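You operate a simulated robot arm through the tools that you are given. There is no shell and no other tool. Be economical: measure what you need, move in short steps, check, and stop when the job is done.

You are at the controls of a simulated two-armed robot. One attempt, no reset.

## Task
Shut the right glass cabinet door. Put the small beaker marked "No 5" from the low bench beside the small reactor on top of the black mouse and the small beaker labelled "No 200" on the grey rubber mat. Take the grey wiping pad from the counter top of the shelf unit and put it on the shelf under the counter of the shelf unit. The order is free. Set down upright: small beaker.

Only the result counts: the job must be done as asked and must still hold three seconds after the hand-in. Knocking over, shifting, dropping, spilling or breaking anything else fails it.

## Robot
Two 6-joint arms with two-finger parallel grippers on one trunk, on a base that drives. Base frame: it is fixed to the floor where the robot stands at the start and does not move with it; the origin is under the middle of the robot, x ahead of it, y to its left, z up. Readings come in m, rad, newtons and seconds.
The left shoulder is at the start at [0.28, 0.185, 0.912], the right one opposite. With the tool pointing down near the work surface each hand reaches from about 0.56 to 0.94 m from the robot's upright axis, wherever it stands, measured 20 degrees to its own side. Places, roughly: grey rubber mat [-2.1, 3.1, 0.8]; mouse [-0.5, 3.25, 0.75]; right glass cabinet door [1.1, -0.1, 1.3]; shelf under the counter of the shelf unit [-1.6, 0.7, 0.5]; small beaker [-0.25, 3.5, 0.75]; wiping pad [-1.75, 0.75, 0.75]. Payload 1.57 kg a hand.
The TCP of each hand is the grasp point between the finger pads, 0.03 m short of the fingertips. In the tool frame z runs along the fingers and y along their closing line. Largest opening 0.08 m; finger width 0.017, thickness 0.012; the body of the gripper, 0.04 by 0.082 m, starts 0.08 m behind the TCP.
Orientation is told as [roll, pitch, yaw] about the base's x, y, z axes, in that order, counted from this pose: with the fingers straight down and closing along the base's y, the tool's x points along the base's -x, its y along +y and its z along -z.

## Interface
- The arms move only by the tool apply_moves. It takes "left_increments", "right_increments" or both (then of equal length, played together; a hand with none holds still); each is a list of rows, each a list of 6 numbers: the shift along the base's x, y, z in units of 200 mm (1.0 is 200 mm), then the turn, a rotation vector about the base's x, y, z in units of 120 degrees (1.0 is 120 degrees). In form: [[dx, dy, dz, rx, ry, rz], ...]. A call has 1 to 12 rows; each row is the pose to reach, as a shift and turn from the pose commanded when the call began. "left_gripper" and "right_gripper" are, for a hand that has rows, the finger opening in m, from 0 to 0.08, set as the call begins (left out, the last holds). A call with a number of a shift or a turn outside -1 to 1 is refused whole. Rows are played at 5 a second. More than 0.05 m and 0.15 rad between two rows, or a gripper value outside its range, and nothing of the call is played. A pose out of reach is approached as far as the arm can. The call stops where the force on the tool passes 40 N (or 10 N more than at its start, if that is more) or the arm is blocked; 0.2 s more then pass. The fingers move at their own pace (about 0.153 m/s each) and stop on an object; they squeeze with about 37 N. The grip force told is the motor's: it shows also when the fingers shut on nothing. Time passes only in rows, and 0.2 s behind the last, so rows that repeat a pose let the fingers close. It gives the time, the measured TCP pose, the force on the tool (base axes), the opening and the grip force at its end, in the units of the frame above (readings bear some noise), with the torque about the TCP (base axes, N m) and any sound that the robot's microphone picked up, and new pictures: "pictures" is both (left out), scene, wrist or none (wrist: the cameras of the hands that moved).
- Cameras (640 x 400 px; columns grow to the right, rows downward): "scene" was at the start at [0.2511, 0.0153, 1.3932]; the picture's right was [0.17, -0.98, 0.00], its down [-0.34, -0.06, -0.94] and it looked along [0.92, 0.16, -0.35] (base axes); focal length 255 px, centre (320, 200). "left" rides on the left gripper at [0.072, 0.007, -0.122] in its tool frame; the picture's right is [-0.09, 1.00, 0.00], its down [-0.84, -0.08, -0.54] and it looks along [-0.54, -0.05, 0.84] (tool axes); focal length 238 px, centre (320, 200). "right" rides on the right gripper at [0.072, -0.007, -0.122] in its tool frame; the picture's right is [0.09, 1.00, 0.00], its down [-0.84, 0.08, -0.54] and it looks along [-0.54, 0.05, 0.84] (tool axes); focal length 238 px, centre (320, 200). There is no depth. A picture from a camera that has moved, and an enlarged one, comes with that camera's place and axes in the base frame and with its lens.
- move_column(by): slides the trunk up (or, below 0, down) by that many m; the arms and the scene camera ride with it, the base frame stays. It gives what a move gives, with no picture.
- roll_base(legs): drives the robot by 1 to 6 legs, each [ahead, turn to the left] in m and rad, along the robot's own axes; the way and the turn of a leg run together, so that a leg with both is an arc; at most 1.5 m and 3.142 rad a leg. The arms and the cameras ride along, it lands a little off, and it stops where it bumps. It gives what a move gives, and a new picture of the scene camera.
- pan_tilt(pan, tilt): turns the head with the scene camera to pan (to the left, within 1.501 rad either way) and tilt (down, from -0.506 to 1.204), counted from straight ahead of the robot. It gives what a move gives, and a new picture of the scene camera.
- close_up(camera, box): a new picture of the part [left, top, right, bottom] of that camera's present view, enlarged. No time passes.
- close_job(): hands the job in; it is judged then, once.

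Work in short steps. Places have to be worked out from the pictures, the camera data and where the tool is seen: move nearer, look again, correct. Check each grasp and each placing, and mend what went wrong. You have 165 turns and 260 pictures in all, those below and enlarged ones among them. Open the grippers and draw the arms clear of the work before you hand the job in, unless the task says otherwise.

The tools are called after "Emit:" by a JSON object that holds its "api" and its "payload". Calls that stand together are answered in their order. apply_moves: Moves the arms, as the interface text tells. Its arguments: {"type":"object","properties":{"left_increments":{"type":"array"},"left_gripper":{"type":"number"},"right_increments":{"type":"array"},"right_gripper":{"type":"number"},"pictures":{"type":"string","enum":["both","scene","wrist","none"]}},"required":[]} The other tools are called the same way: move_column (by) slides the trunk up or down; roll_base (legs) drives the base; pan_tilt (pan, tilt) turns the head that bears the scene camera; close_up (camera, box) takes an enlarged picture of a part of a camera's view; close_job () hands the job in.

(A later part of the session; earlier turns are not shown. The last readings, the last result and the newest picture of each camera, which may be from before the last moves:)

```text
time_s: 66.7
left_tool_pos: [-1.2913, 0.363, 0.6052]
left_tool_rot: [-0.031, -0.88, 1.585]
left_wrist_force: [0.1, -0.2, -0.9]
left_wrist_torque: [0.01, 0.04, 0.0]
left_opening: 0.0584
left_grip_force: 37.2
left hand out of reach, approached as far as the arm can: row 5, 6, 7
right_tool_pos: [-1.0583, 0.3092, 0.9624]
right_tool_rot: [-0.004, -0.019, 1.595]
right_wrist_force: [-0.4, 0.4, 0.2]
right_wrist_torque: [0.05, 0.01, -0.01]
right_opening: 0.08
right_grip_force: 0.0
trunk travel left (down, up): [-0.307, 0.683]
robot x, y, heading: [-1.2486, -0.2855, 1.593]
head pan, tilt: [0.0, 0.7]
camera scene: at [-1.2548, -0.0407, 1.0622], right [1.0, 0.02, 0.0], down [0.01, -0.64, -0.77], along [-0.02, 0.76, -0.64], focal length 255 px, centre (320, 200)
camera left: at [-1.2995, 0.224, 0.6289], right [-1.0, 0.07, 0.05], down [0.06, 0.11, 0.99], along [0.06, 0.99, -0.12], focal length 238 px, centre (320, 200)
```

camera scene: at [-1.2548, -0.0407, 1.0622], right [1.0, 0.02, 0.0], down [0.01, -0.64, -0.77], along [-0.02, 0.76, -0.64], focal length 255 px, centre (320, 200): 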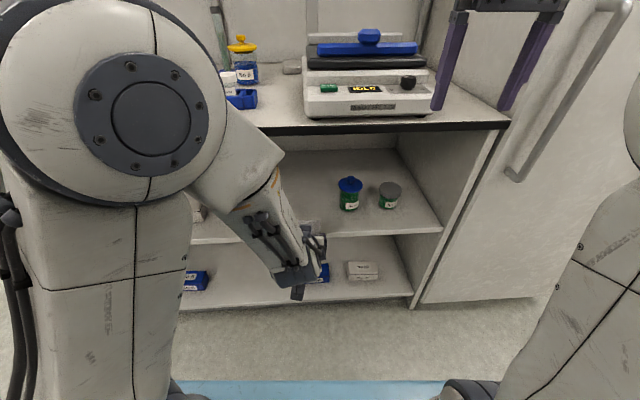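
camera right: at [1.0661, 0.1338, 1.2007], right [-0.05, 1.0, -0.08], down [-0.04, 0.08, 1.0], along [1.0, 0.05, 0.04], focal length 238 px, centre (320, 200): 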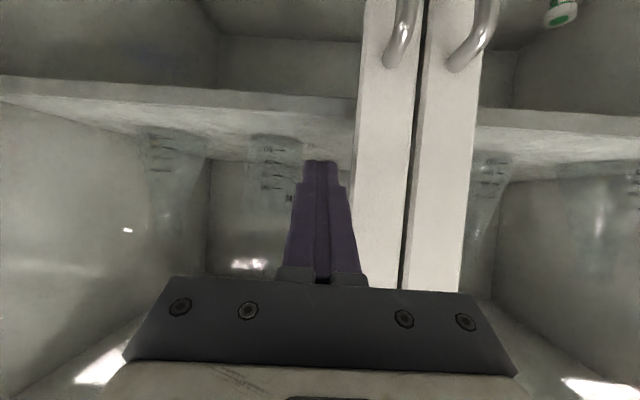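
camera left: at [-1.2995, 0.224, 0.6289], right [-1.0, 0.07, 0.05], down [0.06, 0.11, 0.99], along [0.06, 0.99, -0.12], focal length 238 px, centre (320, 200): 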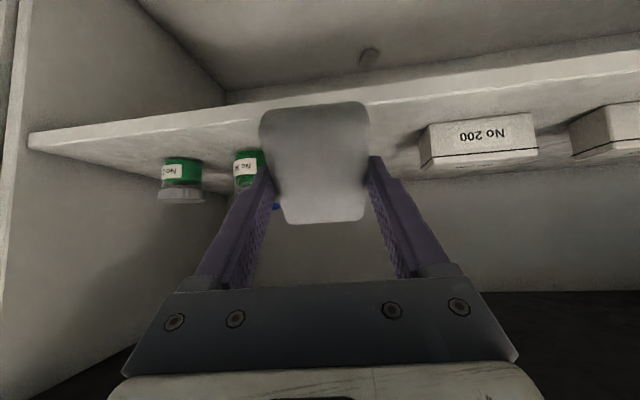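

Limited reach left the hand at (-1.291, 0.363, 0.605), in front of the gap. I slide it in over the shelf.

Emit:
{"api": "apply_moves", "payload": {"left_increments": [[-0.02, 0.15, 0, 0, 0, 0], [-0.04, 0.3, 0, 0, 0, 0], [-0.06, 0.45, 0, 0, 0, 0], [-0.07, 0.6, 0, 0, 0, 0], [-0.07, 0.75, 0, 0, 0, 0], [-0.07, 0.87, 0, 0, 0, 0]]}}

```text
time_s: 68.1
left_tool_pos: [-1.3057, 0.5375, 0.6035]
left_tool_rot: [-0.029, -0.88, 1.585]
left_wrist_force: [0.8, -0.4, -0.1]
left_wrist_torque: [0.0, 0.01, 0.01]
left_opening: 0.0585
left_grip_force: 37.2
right_tool_pos: [-1.0588, 0.3106, 0.9618]
right_tool_rot: [-0.004, -0.02, 1.597]
right_wrist_force: [0.5, -0.6, -0.2]
right_wrist_torque: [0.0, -0.04, -0.01]
right_opening: 0.0802
right_grip_force: 0.1
trunk travel left (down, up): [-0.307, 0.683]
robot x, y, heading: [-1.2486, -0.2846, 1.595]
head pan, tilt: [0.0, 0.7]
camera scene: at [-1.2546, -0.0406, 1.0622], right [1.0, 0.02, 0.0], down [0.01, -0.64, -0.76], along [-0.02, 0.76, -0.64], focal length 255 px, centre (320, 200)
camera left: at [-1.313, 0.3982, 0.6262], right [-1.0, 0.07, 0.05], down [0.06, 0.11, 0.99], along [0.06, 0.99, -0.12], focal length 238 px, centre (320, 200)
```

scene: 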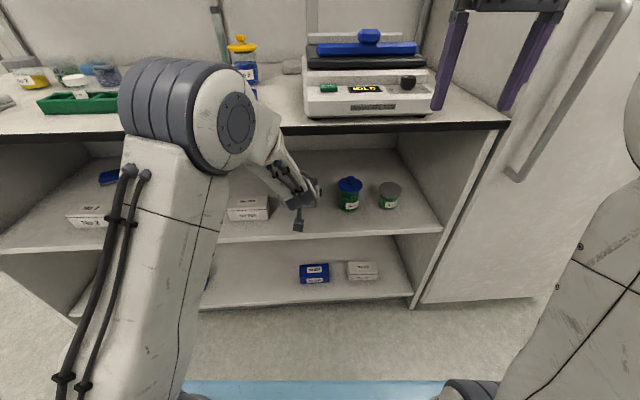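
left: 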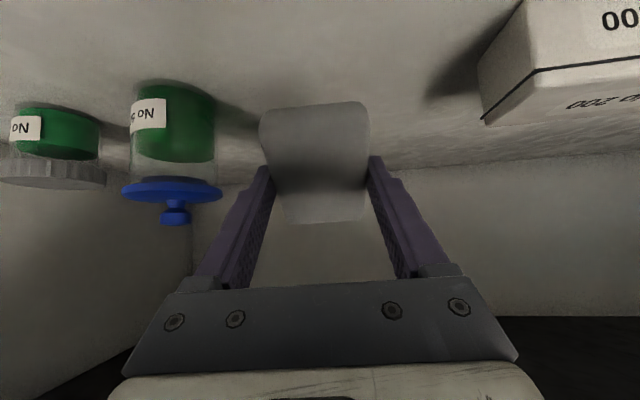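

Clear on both sides. I lower the pad onto the shelf in small steps.

Emit:
{"api": "apply_moves", "payload": {"left_increments": [[0, 0, -0.06, 0, 0, 0], [0, 0, -0.12, 0, 0, 0], [0, 0, -0.18, 0, 0, 0], [0, 0, -0.23, 0, 0, 0], [0, 0, -0.27, 0, 0, 0], [0, 0, -0.31, 0, 0, 0], [0, 0, -0.34, 0, 0, 0]]}}

```text
time_s: 69.7
left_tool_pos: [-1.3047, 0.5426, 0.5455]
left_tool_rot: [-0.035, -0.9, 1.588]
left_wrist_force: [-0.4, 4.2, 36.0]
left_wrist_torque: [-0.38, 0.36, 0.0]
left_opening: 0.0586
left_grip_force: 37.0
right_tool_pos: [-1.0593, 0.3095, 0.9636]
right_tool_rot: [-0.005, -0.02, 1.595]
right_wrist_force: [-1.0, 0.2, 0.6]
right_wrist_torque: [-0.02, -0.02, 0.03]
right_opening: 0.08
right_grip_force: 0.1
trunk travel left (down, up): [-0.307, 0.683]
robot x, y, heading: [-1.2483, -0.2839, 1.594]
head pan, tilt: [0.0, 0.7]
camera scene: at [-1.2545, -0.0416, 1.0631], right [1.0, 0.02, 0.0], down [0.01, -0.64, -0.77], along [-0.02, 0.77, -0.64], focal length 255 px, centre (320, 200)
camera left: at [-1.3121, 0.403, 0.5654], right [-1.0, 0.07, 0.05], down [0.06, 0.09, 0.99], along [0.06, 0.99, -0.1], focal length 238 px, centre (320, 200)
```

scene: 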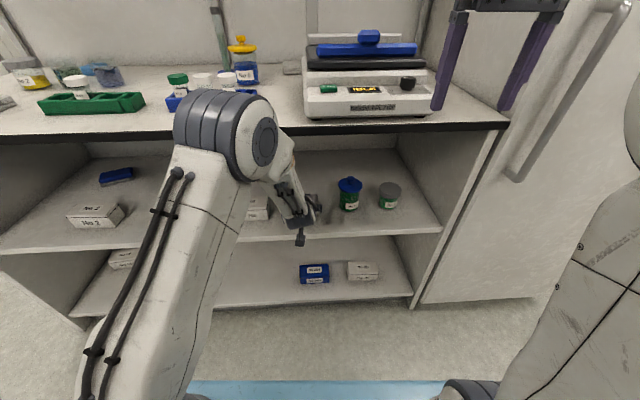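
left: 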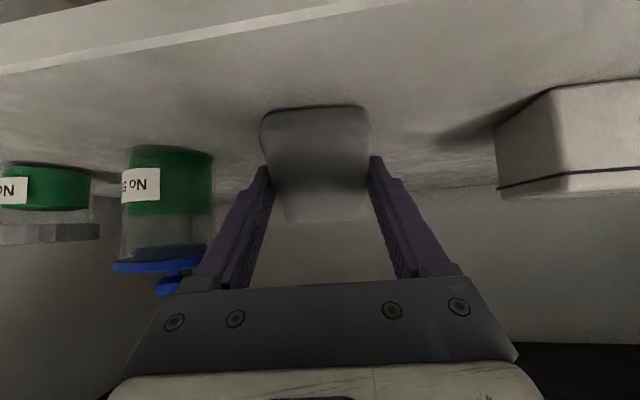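

The near edge presses the shelf at 36 N. I relieve the pressure a little and open gently so the pad settles flat.

Emit:
{"api": "apply_moves", "payload": {"left_increments": [[0, 0, 0.03, 0, 0, 0], [0, 0, 0.03, 0, 0, 0]], "pictures": "none"}}

Emit:
{"api": "apply_moves", "payload": {"left_increments": [[0, 0, 0, 0, 0, 0], [0, 0, 0, 0, 0, 0], [0, 0, 0, 0, 0, 0]], "left_gripper": 0.075}}

```text
time_s: 70.3
left_tool_pos: [-1.3046, 0.5393, 0.545]
left_tool_rot: [-0.03, -0.884, 1.584]
left_wrist_force: [2.1, 6.7, 17.0]
left_wrist_torque: [0.02, 0.04, -0.03]
left_opening: 0.0587
left_grip_force: 37.0
right_tool_pos: [-1.0581, 0.3092, 0.9623]
right_tool_rot: [-0.005, -0.02, 1.597]
right_wrist_force: [-0.3, -0.4, 0.3]
right_wrist_torque: [0.01, 0.04, -0.05]
right_opening: 0.0798
right_grip_force: 0.1
trunk travel left (down, up): [-0.307, 0.683]
robot x, y, heading: [-1.2513, -0.283, 1.591]
head pan, tilt: [0.0, 0.7]
```

```text
time_s: 71.1
left_tool_pos: [-1.3058, 0.5391, 0.5434]
left_tool_rot: [-0.028, -0.88, 1.584]
left_wrist_force: [-0.1, -0.5, -0.9]
left_wrist_torque: [-0.02, -0.02, 0.02]
left_opening: 0.075
left_grip_force: 0.0
right_tool_pos: [-1.0598, 0.31, 0.9623]
right_tool_rot: [-0.003, -0.018, 1.596]
right_wrist_force: [1.0, 0.7, -0.4]
right_wrist_torque: [0.03, 0.01, 0.0]
right_opening: 0.0801
right_grip_force: 0.1
trunk travel left (down, up): [-0.307, 0.683]
robot x, y, heading: [-1.2506, -0.2863, 1.594]
head pan, tilt: [0.0, 0.7]
camera scene: at [-1.2546, -0.0405, 1.0621], right [1.0, 0.02, 0.0], down [0.01, -0.64, -0.76], along [-0.02, 0.76, -0.64], focal length 255 px, centre (320, 200)
camera left: at [-1.3127, 0.3993, 0.5665], right [-1.0, 0.07, 0.05], down [0.06, 0.12, 0.99], along [0.06, 0.99, -0.12], focal length 238 px, centre (320, 200)
```

scene: 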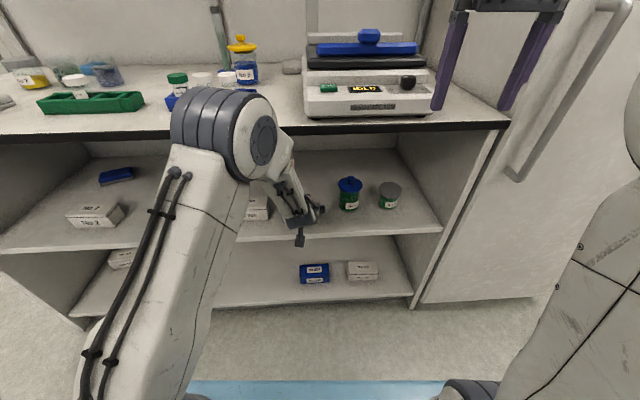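
left: 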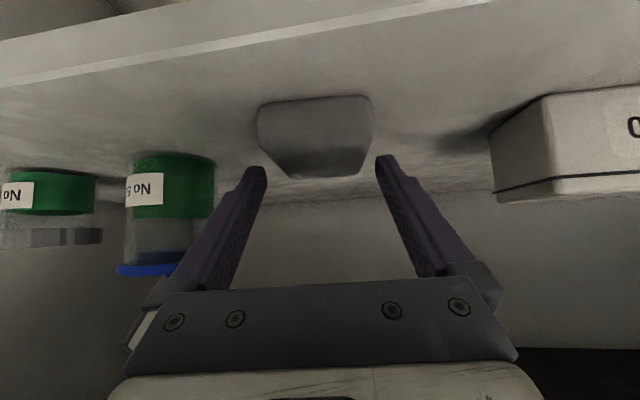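

The pad lies flat on the shelf. I back the hand out along the fingers and away.

Emit:
{"api": "apply_moves", "payload": {"left_increments": [[0, -0.08, 0.1, 0, 0, 0], [0, -0.2, 0.25, 0, 0, 0], [0, -0.4, 0.3, 0, 0, 0], [0, -0.6, 0.3, 0, 0, 0], [0, -0.8, 0.3, 0, 0, 0], [0, -0.9, 0.3, 0, 0, 0]], "left_gripper": 0.08}}

```text
time_s: 72.5
left_tool_pos: [-1.2983, 0.3679, 0.6054]
left_tool_rot: [-0.03, -0.881, 1.586]
left_wrist_force: [-0.3, 0.2, -0.1]
left_wrist_torque: [-0.01, 0.02, 0.0]
left_opening: 0.0801
left_grip_force: 0.1
left hand out of reach, approached as far as the arm can: row 6
right_tool_pos: [-1.0585, 0.311, 0.9622]
right_tool_rot: [-0.003, -0.017, 1.595]
right_wrist_force: [-0.3, 0.1, 0.0]
right_wrist_torque: [-0.02, -0.03, 0.02]
right_opening: 0.0796
right_grip_force: 0.1
trunk travel left (down, up): [-0.307, 0.683]
robot x, y, heading: [-1.2493, -0.2842, 1.592]
head pan, tilt: [0.0, 0.7]
camera scene: at [-1.2546, -0.0405, 1.0621], right [1.0, 0.02, 0.0], down [0.01, -0.64, -0.76], along [-0.02, 0.76, -0.64], focal length 255 px, centre (320, 200)
camera left: at [-1.3053, 0.2281, 0.6279], right [-1.0, 0.07, 0.05], down [0.06, 0.12, 0.99], along [0.06, 0.99, -0.12], focal length 238 px, centre (320, 200)
```

scene: 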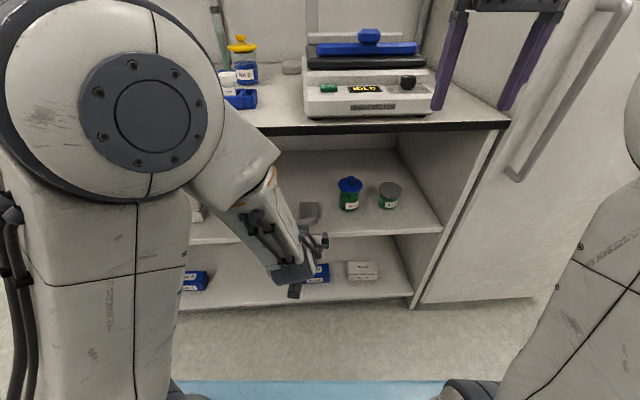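
left: 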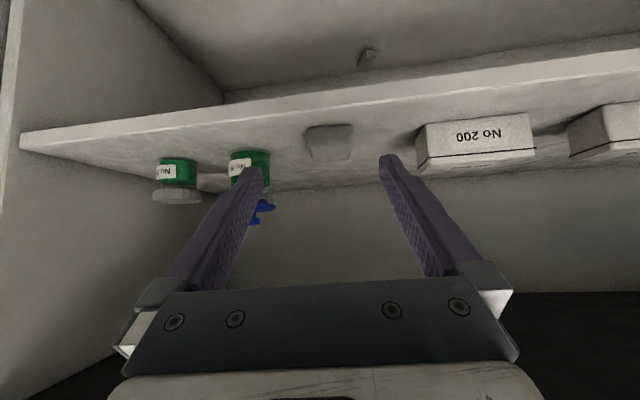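

The pad is placed. I back the base 0.12 m for clearance from the counter edge, then raise the trunk.

Emit:
{"api": "roll_base", "payload": {"legs": [[-0.12, 0]]}}

Emit:
{"api": "apply_moves", "payload": {"left_increments": [[-0.1, 0.0, 0.05, -0.05, 0, 0], [-0.2, 0.0, 0.1, -0.1, 0, 0], [-0.3, 0.0, 0.2, -0.15, 0, 0], [-0.4, 0.0, 0.35, -0.2, 0, 0], [-0.5, 0.0, 0.5, -0.25, 0, 0], [-0.6, 0.0, 0.65, -0.3, 0, 0], [-0.7, 0.0, 0.8, -0.35, 0, 0], [-0.8, 0.0, 0.95, -0.4, 0, 0]], "pictures": "none"}}

Emit:
{"api": "move_column", "payload": {"by": 0.3}}

```text
time_s: 73.7
left_tool_pos: [-1.296, 0.2451, 0.6047]
left_tool_rot: [-0.03, -0.881, 1.585]
left_wrist_force: [-0.7, -0.8, 1.1]
left_wrist_torque: [0.0, 0.0, 0.01]
left_opening: 0.0801
left_grip_force: 0.0
right_tool_pos: [-1.0568, 0.1883, 0.9616]
right_tool_rot: [-0.003, -0.019, 1.597]
right_wrist_force: [0.1, 0.3, 0.2]
right_wrist_torque: [-0.01, 0.01, 0.0]
right_opening: 0.0801
right_grip_force: 0.0
trunk travel left (down, up): [-0.307, 0.683]
robot x, y, heading: [-1.2458, -0.4101, 1.597]
head pan, tilt: [0.0, 0.7]
camera scene: at [-1.2522, -0.1629, 1.0622], right [1.0, 0.02, 0.0], down [0.02, -0.64, -0.76], along [-0.02, 0.76, -0.64], focal length 255 px, centre (320, 200)
```

scene: 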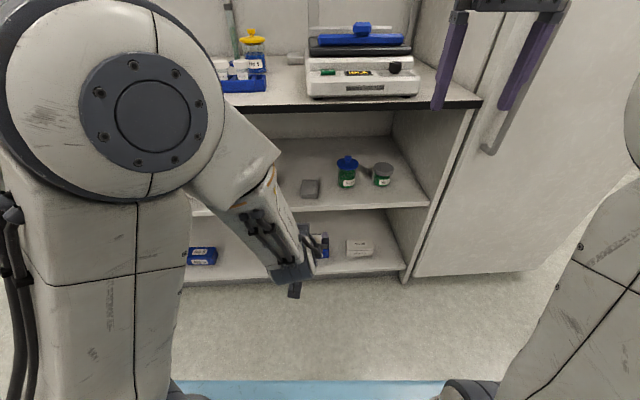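

```text
time_s: 75.5
left_tool_pos: [-1.4556, 0.2444, 0.7968]
left_tool_rot: [-0.02, -0.041, 1.582]
left_wrist_force: [-0.3, 0.3, -0.9]
left_wrist_torque: [0.01, 0.02, 0.02]
left_opening: 0.08
left_grip_force: 0.0
left hand out of reach, approached as far as the arm can: row 3
right_tool_pos: [-1.0559, 0.1876, 0.962]
right_tool_rot: [-0.004, -0.017, 1.598]
right_wrist_force: [0.6, 0.2, 0.3]
right_wrist_torque: [0.0, -0.04, 0.02]
right_opening: 0.0802
right_grip_force: 0.1
trunk travel left (down, up): [-0.307, 0.683]
robot x, y, heading: [-1.2461, -0.4074, 1.593]
head pan, tilt: [0.0, 0.7]
```

```text
time_s: 78.5
left_tool_pos: [-1.4556, 0.2458, 1.0957]
left_tool_rot: [-0.018, -0.043, 1.581]
left_wrist_force: [0.5, 0.5, 0.4]
left_wrist_torque: [-0.02, 0.01, -0.01]
left_opening: 0.0797
left_grip_force: 0.0
right_tool_pos: [-1.0569, 0.189, 1.2619]
right_tool_rot: [-0.004, -0.019, 1.597]
right_wrist_force: [-0.3, -0.6, 0.1]
right_wrist_torque: [-0.01, 0.04, 0.01]
right_opening: 0.08
right_grip_force: 0.1
trunk travel left (down, up): [-0.607, 0.383]
robot x, y, heading: [-1.245, -0.4098, 1.6]
head pan, tilt: [0.0, 0.7]
```

Now I raise the left hand to travel height and drive round to the aisle toward the low bench.

Emit:
{"api": "apply_moves", "payload": {"left_increments": [[0, 0, 0.2, 0, 0, 0], [0, 0, 0.4, 0, 0, 0], [0, 0, 0.6, 0, 0, 0], [0, 0, 0.8, 0, 0, 0]], "pictures": "none"}}

Emit:
{"api": "roll_base", "payload": {"legs": [[0, -1.345], [1.0, 0], [0.65, 0], [0, 1.3], [1.0, 0]]}}

```text
time_s: 79.5
left_tool_pos: [-1.4581, 0.2456, 1.2549]
left_tool_rot: [-0.017, -0.04, 1.581]
left_wrist_force: [0.3, -0.1, 0.1]
left_wrist_torque: [0.04, -0.04, 0.0]
left_opening: 0.0801
left_grip_force: 0.2
right_tool_pos: [-1.0575, 0.1889, 1.2628]
right_tool_rot: [-0.004, -0.02, 1.597]
right_wrist_force: [-0.7, 0.3, 0.3]
right_wrist_torque: [0.0, 0.01, -0.04]
right_opening: 0.0799
right_grip_force: 0.0
trunk travel left (down, up): [-0.607, 0.383]
robot x, y, heading: [-1.2456, -0.4052, 1.597]
head pan, tilt: [0.0, 0.7]
```

```text
time_s: 99.1
left_tool_pos: [0.2452, 1.628, 1.2551]
left_tool_rot: [-0.019, -0.043, 1.497]
left_wrist_force: [0.7, 0.5, -0.2]
left_wrist_torque: [0.02, -0.01, 0.0]
left_opening: 0.08
left_grip_force: 0.1
right_tool_pos: [0.6398, 1.5351, 1.264]
right_tool_rot: [-0.003, -0.021, 1.511]
right_wrist_force: [-0.7, 0.6, -0.1]
right_wrist_torque: [0.01, 0.03, 0.02]
right_opening: 0.08
right_grip_force: 0.0
trunk travel left (down, up): [-0.607, 0.383]
robot x, y, heading: [0.4008, 0.9539, 1.507]
head pan, tilt: [0.0, 0.7]
camera scene: at [0.4155, 1.2023, 1.3622], right [1.0, -0.06, 0.0], down [-0.04, -0.64, -0.76], along [0.05, 0.76, -0.64], focal length 255 px, centre (320, 200)
```

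scene: 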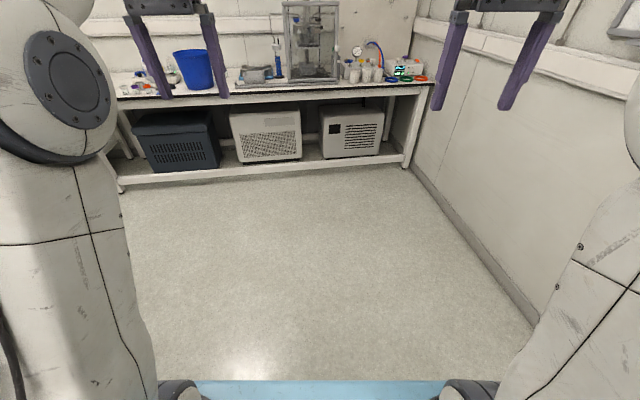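

I drive on toward the bench, to about (0, 2.25), and look at it.

Emit:
{"api": "roll_base", "payload": {"legs": [[0, 0.35], [1.35, 0], [0, -0.29]]}}

```text
time_s: 107.8
left_tool_pos: [-0.174, 2.8977, 1.2546]
left_tool_rot: [-0.018, -0.042, 1.558]
left_wrist_force: [0.3, -0.2, -0.6]
left_wrist_torque: [-0.01, 0.01, 0.02]
left_opening: 0.0801
left_grip_force: 0.1
right_tool_pos: [0.2245, 2.8296, 1.2617]
right_tool_rot: [-0.003, -0.018, 1.572]
right_wrist_force: [-0.1, -0.5, 0.5]
right_wrist_torque: [0.0, -0.01, 0.02]
right_opening: 0.0801
right_grip_force: 0.1
trunk travel left (down, up): [-0.607, 0.383]
robot x, y, heading: [0.0205, 2.2396, 1.565]
head pan, tilt: [0.0, 0.7]
camera scene: at [0.0213, 2.4844, 1.3622], right [1.0, 0.0, 0.0], down [0.0, -0.64, -0.76], along [0.0, 0.76, -0.64], focal length 255 px, centre (320, 200)
```

scene: 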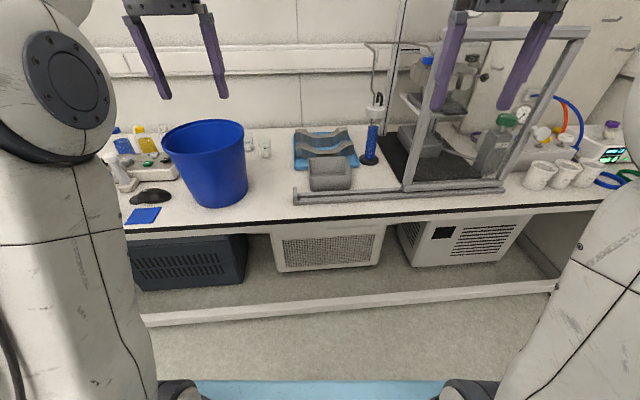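

I zoom on the area around the blue bucket and the mouse.

Emit:
{"api": "close_up", "payload": {"camera": "scene", "box": [100, 110, 300, 235]}}

```text
3.20 times, centred on (200, 172) of scene
camera zoom: at [0.0213, 2.4844, 1.3622], right [1.0, 0.0, 0.0], down [0.0, -0.64, -0.76], along [0.0, 0.76, -0.64], focal length 815 px, centre (704, 288)
```

zoom: 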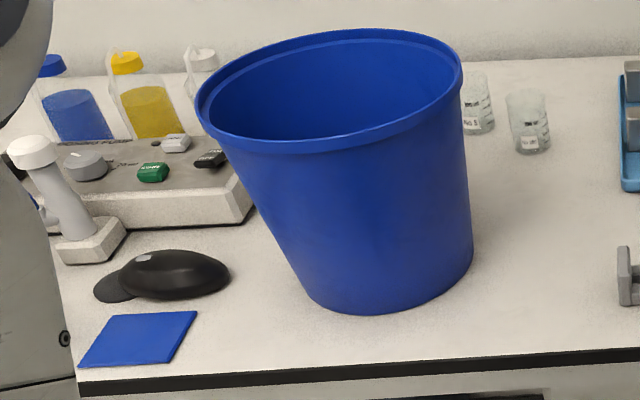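

Two small beakers stand behind the bucket. I zoom in on their labels.

Emit:
{"api": "close_up", "payload": {"camera": "scene", "box": [235, 125, 285, 165]}}

```text
10.00 times, centred on (260, 145) of scene
camera zoom: at [0.0213, 2.4844, 1.3622], right [1.0, 0.0, 0.0], down [0.0, -0.64, -0.76], along [0.0, 0.76, -0.64], focal length 2548 px, centre (920, 750)
```

zoom: 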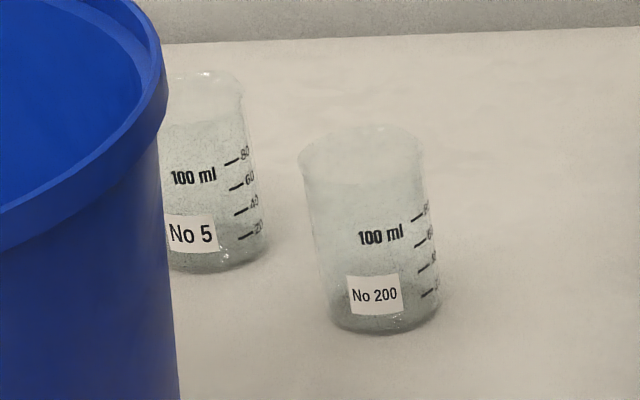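

Both beakers are here: No 200 ≈(-0.24, 3.54), No 5 ≈(-0.33, 3.60). Bucket rim ≈ centre (-0.37, 3.27), r 0.13, z 0.97. I drive to about (-0.12, 2.66), keeping the right hand off the reactor frame.

Emit:
{"api": "roll_base", "payload": {"legs": [[0, 0.327], [0.443, 0], [0, -0.322]]}}

Emit:
{"api": "pan_tilt", "payload": {"pan": 0.15, "tilt": 0.75}}

```text
time_s: 112.5
left_tool_pos: [-0.3244, 3.3186, 1.255]
left_tool_rot: [-0.017, -0.041, 1.57]
left_wrist_force: [-0.4, 0.2, 0.4]
left_wrist_torque: [-0.01, -0.03, -0.01]
left_opening: 0.08
left_grip_force: 0.0
right_tool_pos: [0.0763, 3.2566, 1.263]
right_tool_rot: [-0.003, -0.02, 1.584]
right_wrist_force: [-0.5, -0.2, -0.4]
right_wrist_torque: [0.01, -0.01, -0.01]
right_opening: 0.0801
right_grip_force: 0.1
trunk travel left (down, up): [-0.607, 0.383]
robot x, y, heading: [-0.1201, 2.6692, 1.579]
head pan, tilt: [0.0, 0.7]
camera scene: at [-0.1235, 2.9079, 1.3622], right [1.0, 0.01, 0.0], down [0.01, -0.64, -0.76], along [-0.01, 0.76, -0.64], focal length 255 px, centre (320, 200)
```

scene: 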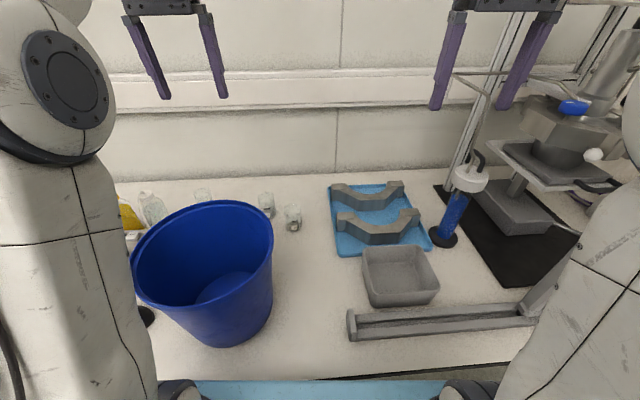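

```text
time_s: 113.2
left_tool_pos: [-0.324, 3.3193, 1.2549]
left_tool_rot: [-0.017, -0.041, 1.568]
left_wrist_force: [-0.1, -0.4, 0.7]
left_wrist_torque: [0.0, -0.01, 0.02]
left_opening: 0.0802
left_grip_force: 0.0
right_tool_pos: [0.0752, 3.2562, 1.2622]
right_tool_rot: [-0.003, -0.02, 1.584]
right_wrist_force: [0.6, 0.2, -0.2]
right_wrist_torque: [-0.02, -0.03, -0.01]
right_opening: 0.08
right_grip_force: 0.0
trunk travel left (down, up): [-0.607, 0.383]
robot x, y, heading: [-0.12, 2.6639, 1.578]
head pan, tilt: [0.15, 0.75]
camera scene: at [-0.1356, 2.9048, 1.3579], right [0.99, 0.16, 0.0], down [0.11, -0.67, -0.73], along [-0.12, 0.72, -0.68], focal length 255 px, centre (320, 200)
```

scene: 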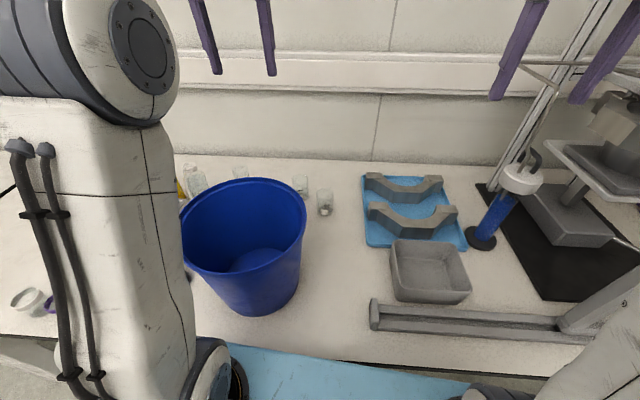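

A third beaker may be there. I zoom in for accurate bearings and labels.

Emit:
{"api": "close_up", "payload": {"camera": "scene", "box": [180, 150, 340, 250]}}

```text
4.00 times, centred on (260, 200) of scene
camera zoom: at [-0.1356, 2.9048, 1.3579], right [0.99, 0.16, 0.0], down [0.11, -0.67, -0.73], along [-0.12, 0.72, -0.68], focal length 1019 px, centre (560, 200)
```

zoom: 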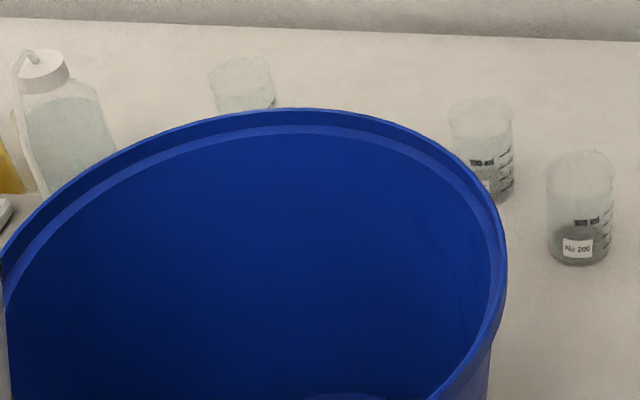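

Ray intersections agree: table z≈0.79, No 200 at (-0.212, 3.452), No 5 at (-0.302, 3.509). I move the left hand over No 200.

Emit:
{"api": "apply_moves", "payload": {"left_increments": [[0.1, 0.12, 0, 0, 0, 0], [0.22, 0.26, 0, 0, 0, 0], [0.34, 0.4, -0.05, 0, 0, 0], [0.46, 0.54, -0.15, 0, 0, 0], [0.56, 0.665, -0.3, 0, 0, 0], [0.56, 0.665, -0.5, 0, 0, 0], [0.56, 0.665, -0.7, 0, 0, 0], [0.56, 0.665, -0.9, 0, 0, 0], [0.56, 0.665, -1.0, 0, 0, 0]], "left_gripper": 0.08}}

```text
time_s: 115.2
left_tool_pos: [-0.213, 3.4512, 1.0559]
left_tool_rot: [-0.018, -0.042, 1.569]
left_wrist_force: [0.3, 0.4, -0.4]
left_wrist_torque: [0.02, 0.01, -0.02]
left_opening: 0.0797
left_grip_force: 0.0
left hand out of reach, approached as far as the arm can: row 1, 2, 3, 4, 5, 6
right_tool_pos: [0.0748, 3.2565, 1.2619]
right_tool_rot: [-0.004, -0.019, 1.585]
right_wrist_force: [1.0, -0.4, 0.4]
right_wrist_torque: [0.01, 0.02, 0.01]
right_opening: 0.0797
right_grip_force: 0.1
trunk travel left (down, up): [-0.607, 0.383]
robot x, y, heading: [-0.121, 2.6593, 1.586]
head pan, tilt: [0.15, 0.75]
camera scene: at [-0.1357, 2.9048, 1.3579], right [0.99, 0.16, 0.0], down [0.11, -0.67, -0.73], along [-0.12, 0.72, -0.68], focal length 255 px, centre (320, 200)
camera left: at [-0.2214, 3.3746, 1.175], right [-1.0, 0.09, -0.01], down [0.07, 0.81, 0.58], along [0.07, 0.57, -0.82], focal length 238 px, centre (320, 200)
```

scene: 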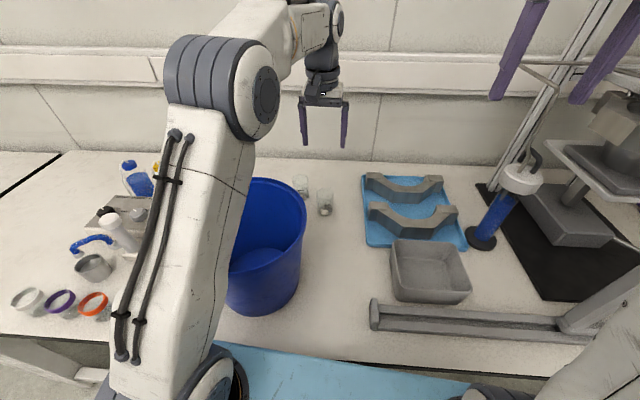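
left: 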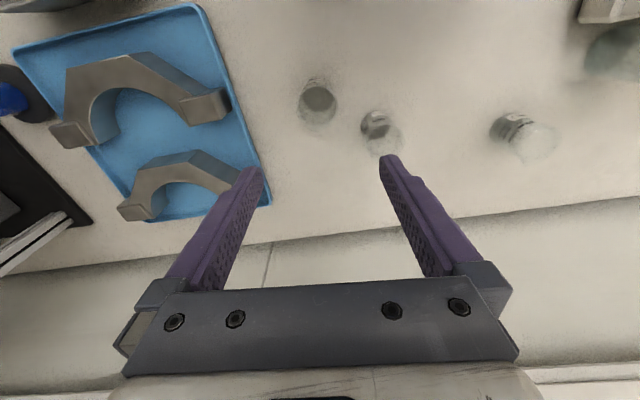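

Good reach; No 200 lies right beneath at (-0.208, 3.450). I descend to z≈0.93 and check.

Emit:
{"api": "apply_moves", "payload": {"left_increments": [[0.02, 0, -0.2, 0, 0, 0], [0.02, 0, -0.4, 0, 0, 0], [0.02, 0, -0.6, 0, 0, 0], [0.02, 0, -0.63, 0, 0, 0]]}}

```text
time_s: 116.2
left_tool_pos: [-0.208, 3.4522, 0.9297]
left_tool_rot: [-0.016, -0.041, 1.567]
left_wrist_force: [-0.2, 0.1, 0.3]
left_wrist_torque: [0.0, 0.03, 0.01]
left_opening: 0.0798
left_grip_force: 0.1
right_tool_pos: [0.0756, 3.2562, 1.2627]
right_tool_rot: [-0.005, -0.018, 1.584]
right_wrist_force: [-1.0, 0.7, 0.3]
right_wrist_torque: [-0.03, 0.0, 0.01]
right_opening: 0.0803
right_grip_force: 0.0
trunk travel left (down, up): [-0.607, 0.383]
robot x, y, heading: [-0.1209, 2.6634, 1.579]
head pan, tilt: [0.15, 0.75]
camera scene: at [-0.1357, 2.9049, 1.3579], right [0.99, 0.16, 0.0], down [0.11, -0.67, -0.73], along [-0.12, 0.72, -0.68], focal length 255 px, centre (320, 200)
camera left: at [-0.2171, 3.376, 1.05], right [-1.0, 0.09, -0.01], down [0.07, 0.81, 0.58], along [0.07, 0.57, -0.82], focal length 238 px, centre (320, 200)
```

scene: 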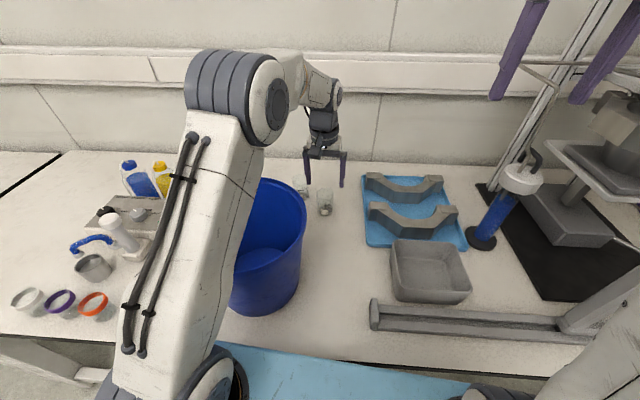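
left: 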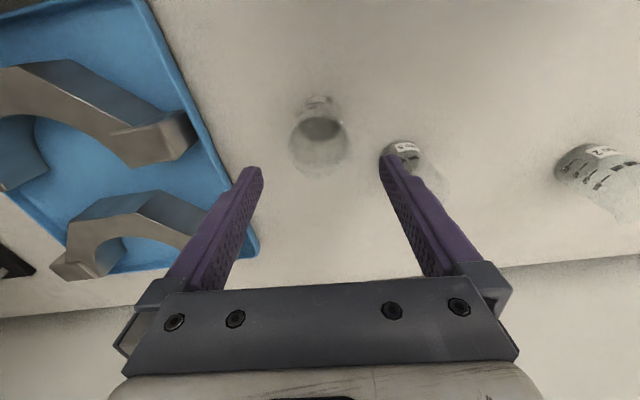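

No 200 is centred between the fingers (base ≈(-0.205, 3.454), rim z≈0.862). I descend to z 0.837 and check.

Emit:
{"api": "apply_moves", "payload": {"left_increments": [[0.01, 0.01, -0.12, 0, 0, 0], [0.015, 0.01, -0.24, 0, 0, 0], [0.015, 0.01, -0.36, 0, 0, 0], [0.015, 0.01, -0.46, 0, 0, 0]]}}

```text
time_s: 117.2
left_tool_pos: [-0.2053, 3.4558, 0.8385]
left_tool_rot: [-0.018, -0.041, 1.57]
left_wrist_force: [-0.1, -0.2, -0.4]
left_wrist_torque: [0.02, -0.01, 0.02]
left_opening: 0.0802
left_grip_force: 0.0
right_tool_pos: [0.0742, 3.256, 1.2633]
right_tool_rot: [-0.003, -0.018, 1.586]
right_wrist_force: [0.5, 0.5, 0.4]
right_wrist_torque: [0.03, -0.01, -0.01]
right_opening: 0.0795
right_grip_force: 0.0
trunk travel left (down, up): [-0.607, 0.383]
robot x, y, heading: [-0.123, 2.6643, 1.579]
head pan, tilt: [0.15, 0.75]
camera scene: at [-0.1357, 2.9047, 1.358], right [0.99, 0.16, 0.0], down [0.11, -0.67, -0.73], along [-0.12, 0.72, -0.68], focal length 255 px, centre (320, 200)
camera left: at [-0.2134, 3.3786, 0.9576], right [-1.0, 0.09, -0.01], down [0.07, 0.81, 0.58], along [0.07, 0.57, -0.82], focal length 238 px, centre (320, 200)
```

scene: 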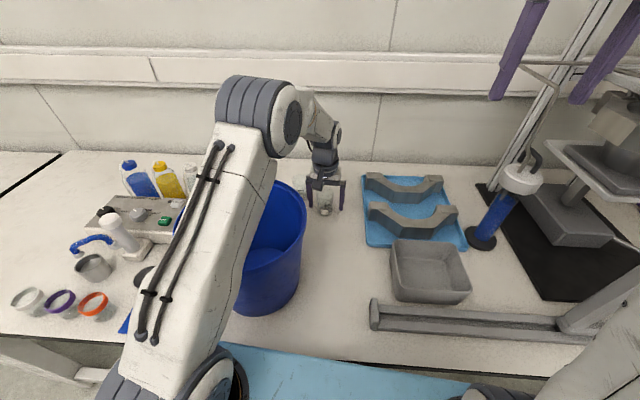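
left: 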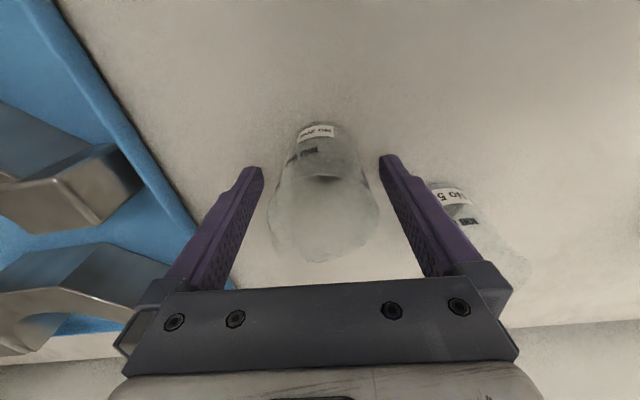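

Beaker No 200 is well between the fingers. I close the gripper.

Emit:
{"api": "apply_moves", "payload": {"left_increments": [[0, 0, 0, 0, 0, 0], [0, 0, 0, 0, 0, 0], [0, 0, 0.0, 0, 0, 0], [0, 0, 0.1, 0, 0, 0]], "left_gripper": 0.0, "pictures": "wrist"}}

```text
time_s: 118.2
left_tool_pos: [-0.2059, 3.4557, 0.8595]
left_tool_rot: [-0.018, -0.041, 1.57]
left_wrist_force: [-0.5, 0.2, -0.4]
left_wrist_torque: [0.04, 0.02, -0.03]
left_opening: 0.0467
left_grip_force: 37.0
right_tool_pos: [0.0764, 3.2559, 1.2613]
right_tool_rot: [-0.004, -0.018, 1.584]
right_wrist_force: [-0.4, 0.2, -1.3]
right_wrist_torque: [-0.05, 0.0, 0.03]
right_opening: 0.0804
right_grip_force: 0.0
trunk travel left (down, up): [-0.607, 0.383]
robot x, y, heading: [-0.1247, 2.6683, 1.577]
head pan, tilt: [0.15, 0.75]
camera left: at [-0.2141, 3.379, 0.9787], right [-1.0, 0.09, -0.01], down [0.07, 0.81, 0.58], along [0.07, 0.57, -0.82], focal length 238 px, centre (320, 200)
```

left: 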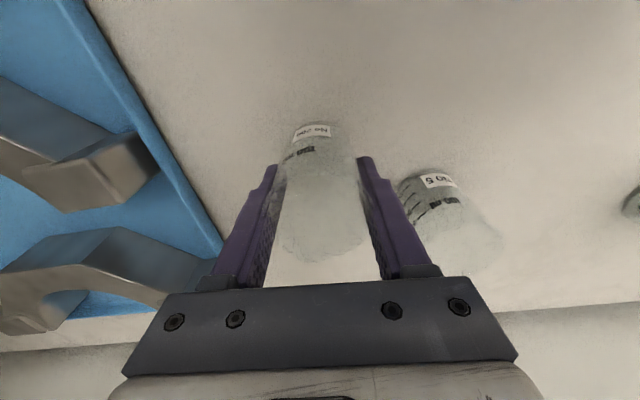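

No 200 is gripped (47 mm). I lift it high above the bucket rim and reverse the base.

Emit:
{"api": "apply_moves", "payload": {"left_increments": [[0, 0, 0.2, 0, 0, 0], [0, 0, 0.4, 0, 0, 0], [0, 0, 0.6, 0, 0, 0], [0, 0, 0.8, 0, 0, 0], [0, 0, 1.0, 0, 0, 0]], "pictures": "none"}}

Emit:
{"api": "apply_moves", "payload": {"left_increments": [[0, 0, 0.2, 0, 0, 0], [0, 0, 0.4, 0, 0, 0], [0, -0.2, 0.5, 0, 0, 0], [0, -0.4, 0.6, 0, 0, 0]], "pictures": "none"}}

Emit:
{"api": "roll_base", "payload": {"legs": [[-0.5, 0]]}}

Emit:
{"api": "pan_tilt", "payload": {"pan": 0.9, "tilt": 0.5}}

```text
time_s: 119.4
left_tool_pos: [-0.2029, 3.4553, 1.0565]
left_tool_rot: [-0.016, -0.04, 1.569]
left_wrist_force: [-0.6, 0.5, 0.0]
left_wrist_torque: [-0.01, -0.04, 0.02]
left_opening: 0.0469
left_grip_force: 36.9
right_tool_pos: [0.0757, 3.2568, 1.263]
right_tool_rot: [-0.002, -0.018, 1.584]
right_wrist_force: [0.2, -0.4, 0.2]
right_wrist_torque: [-0.01, 0.0, -0.01]
right_opening: 0.0802
right_grip_force: 0.0
trunk travel left (down, up): [-0.607, 0.383]
robot x, y, heading: [-0.115, 2.6634, 1.579]
head pan, tilt: [0.15, 0.75]
```

```text
time_s: 120.4
left_tool_pos: [-0.2066, 3.3757, 1.1803]
left_tool_rot: [-0.018, -0.04, 1.569]
left_wrist_force: [0.7, 0.7, -0.5]
left_wrist_torque: [-0.02, 0.0, -0.01]
left_opening: 0.0466
left_grip_force: 37.0
right_tool_pos: [0.0756, 3.2572, 1.2613]
right_tool_rot: [-0.003, -0.019, 1.585]
right_wrist_force: [-0.3, -0.4, 0.4]
right_wrist_torque: [-0.05, 0.04, -0.03]
right_opening: 0.0799
right_grip_force: 0.1
trunk travel left (down, up): [-0.607, 0.383]
robot x, y, heading: [-0.1206, 2.6617, 1.577]
head pan, tilt: [0.15, 0.75]
```

```text
time_s: 123.4
left_tool_pos: [-0.2106, 2.8627, 1.1798]
left_tool_rot: [-0.017, -0.042, 1.589]
left_wrist_force: [-0.4, 0.9, -1.1]
left_wrist_torque: [0.01, -0.03, 0.01]
left_opening: 0.0465
left_grip_force: 36.9
right_tool_pos: [0.0734, 2.7473, 1.2617]
right_tool_rot: [-0.004, -0.017, 1.604]
right_wrist_force: [1.0, 0.7, 0.2]
right_wrist_torque: [0.02, -0.01, -0.04]
right_opening: 0.0801
right_grip_force: 0.0
trunk travel left (down, up): [-0.607, 0.383]
robot x, y, heading: [-0.1126, 2.1501, 1.599]
head pan, tilt: [0.15, 0.75]
camera scene: at [-0.1308, 2.3926, 1.3579], right [0.98, 0.18, 0.0], down [0.12, -0.67, -0.73], along [-0.13, 0.72, -0.68], focal length 255 px, centre (320, 200)
```

scene: 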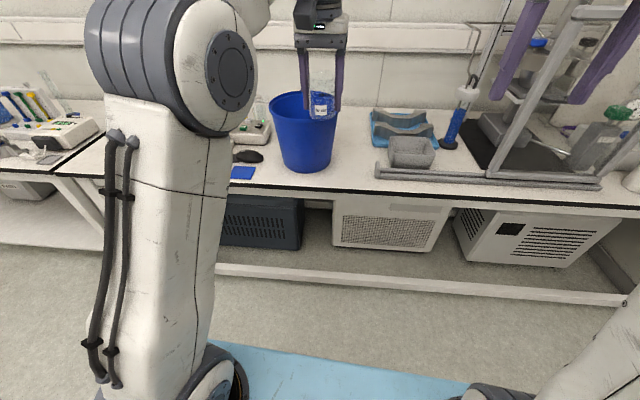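

```text
time_s: 124.5
left_tool_pos: [-0.2104, 2.8619, 1.1799]
left_tool_rot: [-0.018, -0.041, 1.588]
left_wrist_force: [0.7, -0.3, -0.1]
left_wrist_torque: [0.0, 0.01, -0.01]
left_opening: 0.0465
left_grip_force: 37.1
right_tool_pos: [0.074, 2.7474, 1.2615]
right_tool_rot: [-0.003, -0.017, 1.602]
right_wrist_force: [0.6, 0.2, 1.1]
right_wrist_torque: [-0.01, 0.02, 0.01]
right_opening: 0.08
right_grip_force: 0.1
trunk travel left (down, up): [-0.607, 0.383]
robot x, y, heading: [-0.11, 2.1514, 1.603]
head pan, tilt: [0.901, 0.499]
camera scene: at [-0.1889, 2.3655, 1.3799], right [0.6, 0.8, 0.0], down [0.38, -0.29, -0.88], along [-0.7, 0.53, -0.48], focal length 255 px, centre (320, 200)
```

scene: 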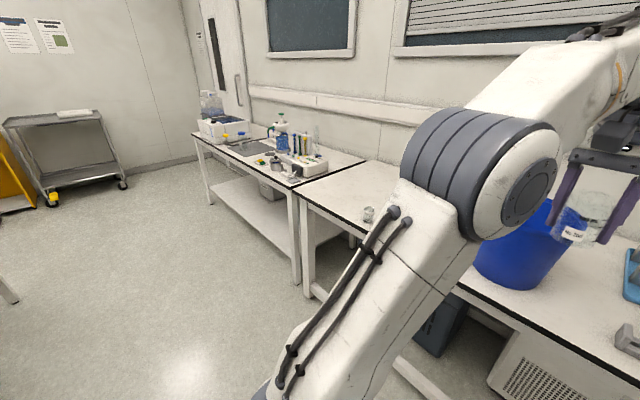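

The grey mat is on the farther bench at about (-2.0, 3.08). The way along y≈2.35 is clear; I drive there and face the bench.

Emit:
{"api": "roll_base", "payload": {"legs": [[0.2, 0], [0, 1.54], [1.0, 0], [0.75, 0], [0, -1.57]]}}

Emit:
{"api": "pan_tilt", "payload": {"pan": 0.0, "tilt": 0.6}}

```text
time_s: 142.2
left_tool_pos: [-1.9257, 3.0422, 1.1807]
left_tool_rot: [-0.017, -0.041, 1.55]
left_wrist_force: [-1.0, -0.1, -0.5]
left_wrist_torque: [0.0, 0.05, 0.0]
left_opening: 0.0457
left_grip_force: 37.2
right_tool_pos: [-1.6464, 2.9184, 1.2641]
right_tool_rot: [-0.003, -0.017, 1.567]
right_wrist_force: [-0.8, -0.3, -0.6]
right_wrist_torque: [0.03, 0.02, -0.02]
right_opening: 0.0798
right_grip_force: 0.1
trunk travel left (down, up): [-0.607, 0.383]
robot x, y, heading: [-1.8559, 2.3275, 1.56]
head pan, tilt: [0.901, 0.499]
camera scene: at [-1.9239, 2.5457, 1.3799], right [0.63, 0.78, 0.0], down [0.37, -0.3, -0.88], along [-0.68, 0.55, -0.48], focal length 255 px, centre (320, 200)
```

scene: 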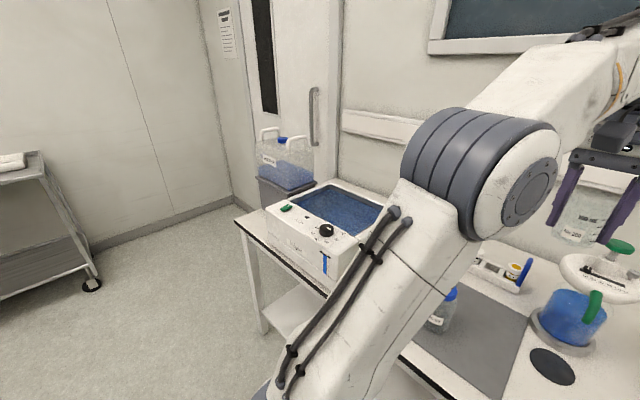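

```text
time_s: 143.3
left_tool_pos: [-1.9254, 3.0433, 1.1811]
left_tool_rot: [-0.019, -0.041, 1.55]
left_wrist_force: [0.5, 0.1, -1.2]
left_wrist_torque: [-0.03, 0.0, -0.02]
left_opening: 0.0455
left_grip_force: 37.5
right_tool_pos: [-1.6469, 2.9189, 1.2621]
right_tool_rot: [-0.004, -0.016, 1.566]
right_wrist_force: [-0.3, -0.4, 0.5]
right_wrist_torque: [-0.03, -0.02, 0.01]
right_opening: 0.08
right_grip_force: 0.0
trunk travel left (down, up): [-0.607, 0.383]
robot x, y, heading: [-1.8522, 2.3287, 1.562]
head pan, tilt: [0.0, 0.6]
camera scene: at [-1.8523, 2.5767, 1.3708], right [1.0, -0.01, 0.0], down [-0.01, -0.56, -0.83], along [0.01, 0.83, -0.56], focal length 255 px, centre (320, 200)
```

scene: 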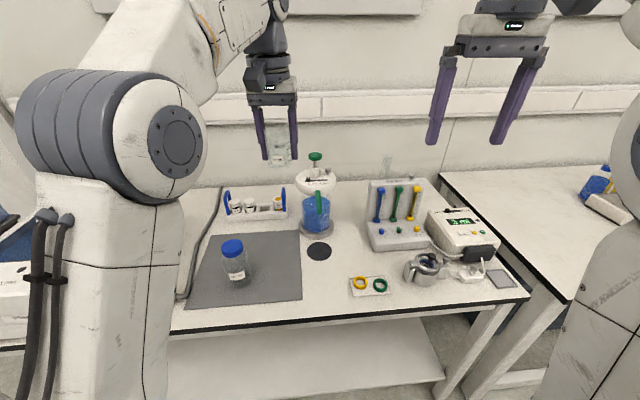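

The mat spans about x -2.2…-1.9, y 2.97…3.21, with a blue-capped bottle at (-2.07, 3.02). I'll set No 200 at about (-1.965, 3.11). First I check how it sits in the grip.

Emit:
{"api": "close_up", "payload": {"camera": "left", "box": [160, 60, 480, 320]}}

Emit:
{"api": "close_up", "payload": {"camera": "scene", "box": [170, 60, 350, 320]}}

```text
1.54 times, centred on (320, 190) of left
camera zoom: at [-1.9353, 2.9664, 1.3003], right [-0.99, 0.11, -0.01], down [0.09, 0.81, 0.58], along [0.08, 0.57, -0.82], focal length 367 px, centre (320, 215)
```

zoom: 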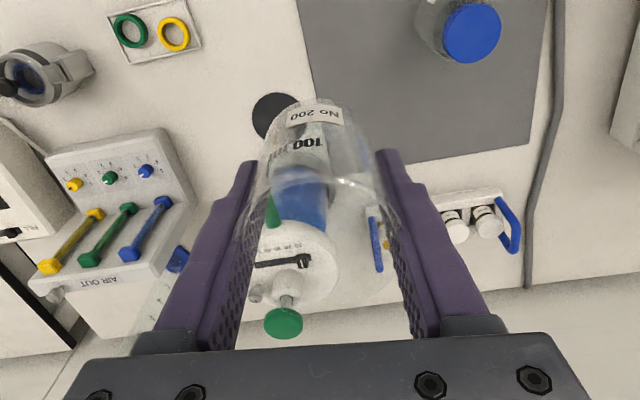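

```text
1.54 times, centred on (260, 190) of scene
camera zoom: at [-1.8523, 2.5767, 1.3708], right [1.0, -0.01, 0.0], down [-0.01, -0.56, -0.83], along [0.01, 0.83, -0.56], focal length 392 px, centre (412, 215)
```

zoom: 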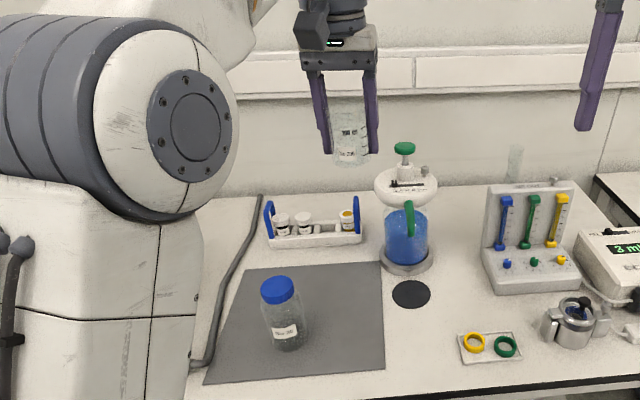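

The beaker is held upright. I move over the mat target and down to z≈1.0, clear of the wash-bottle device at (-1.86, 3.22).

Emit:
{"api": "apply_moves", "payload": {"left_increments": [[-0.1, 0.0, 0, 0, 0, 0], [-0.2, 0.1, -0.1, 0, 0, 0], [-0.2, 0.25, -0.25, 0, 0, 0], [-0.2, 0.335, -0.45, 0, 0, 0], [-0.2, 0.335, -0.65, 0, 0, 0], [-0.2, 0.335, -0.85, 0, 0, 0], [-0.2, 0.335, -0.9, 0, 0, 0]]}}

```text
time_s: 144.9
left_tool_pos: [-1.9642, 3.11, 1.002]
left_tool_rot: [-0.017, -0.041, 1.55]
left_wrist_force: [0.6, -0.9, -0.9]
left_wrist_torque: [-0.03, 0.03, 0.02]
left_opening: 0.0454
left_grip_force: 37.1
right_tool_pos: [-1.6472, 2.9173, 1.2626]
right_tool_rot: [-0.005, -0.017, 1.566]
right_wrist_force: [0.7, -0.3, 0.4]
right_wrist_torque: [0.0, -0.02, 0.03]
right_opening: 0.0797
right_grip_force: 0.0
trunk travel left (down, up): [-0.607, 0.383]
robot x, y, heading: [-1.8537, 2.3287, 1.558]
head pan, tilt: [0.0, 0.6]
camera scene: at [-1.8523, 2.5768, 1.3708], right [1.0, -0.01, 0.0], down [-0.01, -0.56, -0.82], along [0.01, 0.82, -0.57], focal length 255 px, centre (320, 200)
camera left: at [-1.9734, 3.0337, 1.1205], right [-0.99, 0.11, -0.01], down [0.09, 0.81, 0.58], along [0.08, 0.57, -0.82], focal length 238 px, centre (320, 200)
```

scene: 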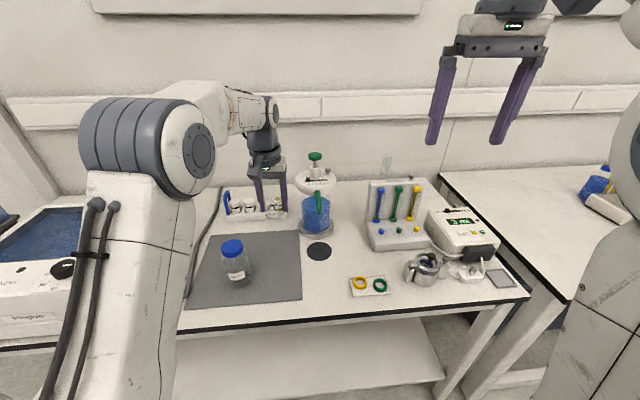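
left: 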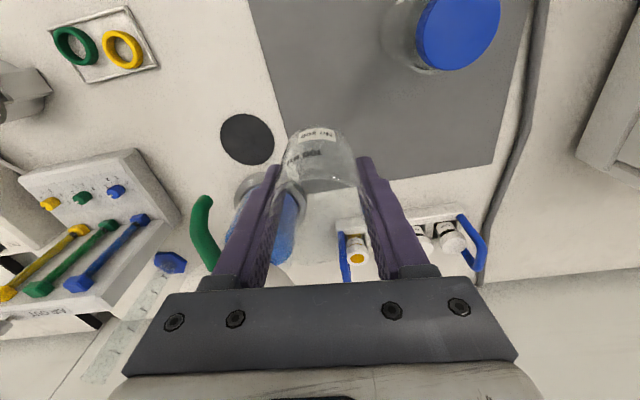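

The drop point is on the mat, 6 cm from its edge and clear of the bottle. I descend to z≈0.875.

Emit:
{"api": "apply_moves", "payload": {"left_increments": [[0, 0, -0.15, 0, 0, 0], [0, 0, -0.3, 0, 0, 0], [0, 0, -0.45, 0, 0, 0], [0, 0, -0.55, 0, 0, 0], [0, 0, -0.635, 0, 0, 0]]}}

```text
time_s: 146.2
left_tool_pos: [-1.9642, 3.1105, 0.8745]
left_tool_rot: [-0.017, -0.042, 1.55]
left_wrist_force: [-0.6, -0.3, -0.7]
left_wrist_torque: [0.03, -0.01, 0.03]
left_opening: 0.0457
left_grip_force: 37.4
right_tool_pos: [-1.6471, 2.9183, 1.2632]
right_tool_rot: [-0.003, -0.018, 1.566]
right_wrist_force: [-0.8, -0.2, 0.2]
right_wrist_torque: [0.04, -0.01, 0.02]
right_opening: 0.0796
right_grip_force: 0.0
trunk travel left (down, up): [-0.607, 0.383]
robot x, y, heading: [-1.8519, 2.333, 1.56]
head pan, tilt: [0.0, 0.6]
camera scene: at [-1.8523, 2.5767, 1.3708], right [1.0, -0.01, 0.0], down [-0.01, -0.56, -0.83], along [0.01, 0.82, -0.56], focal length 255 px, centre (320, 200)
camera left: at [-1.9745, 3.0345, 0.9935], right [-0.99, 0.11, -0.01], down [0.09, 0.81, 0.58], along [0.08, 0.57, -0.82], focal length 238 px, centre (320, 200)
```

scene: 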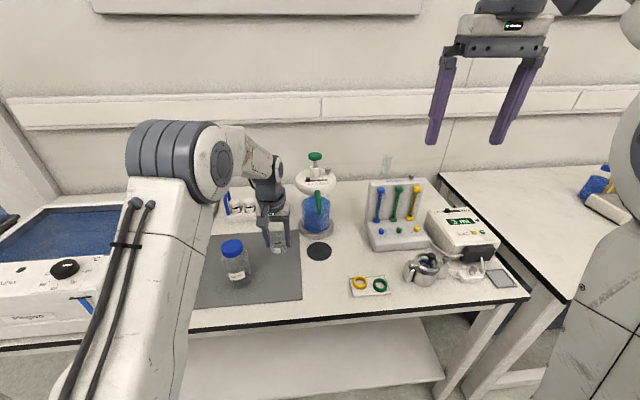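
left: 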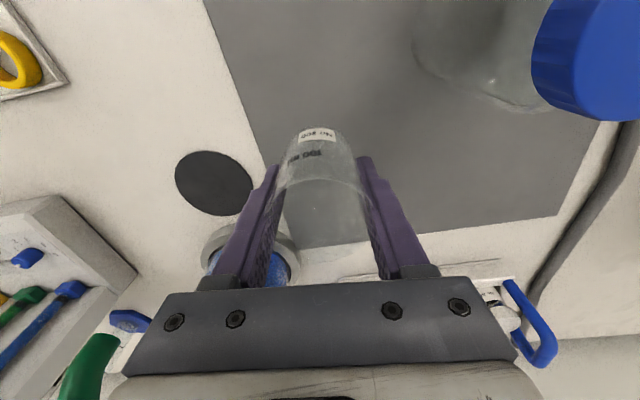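

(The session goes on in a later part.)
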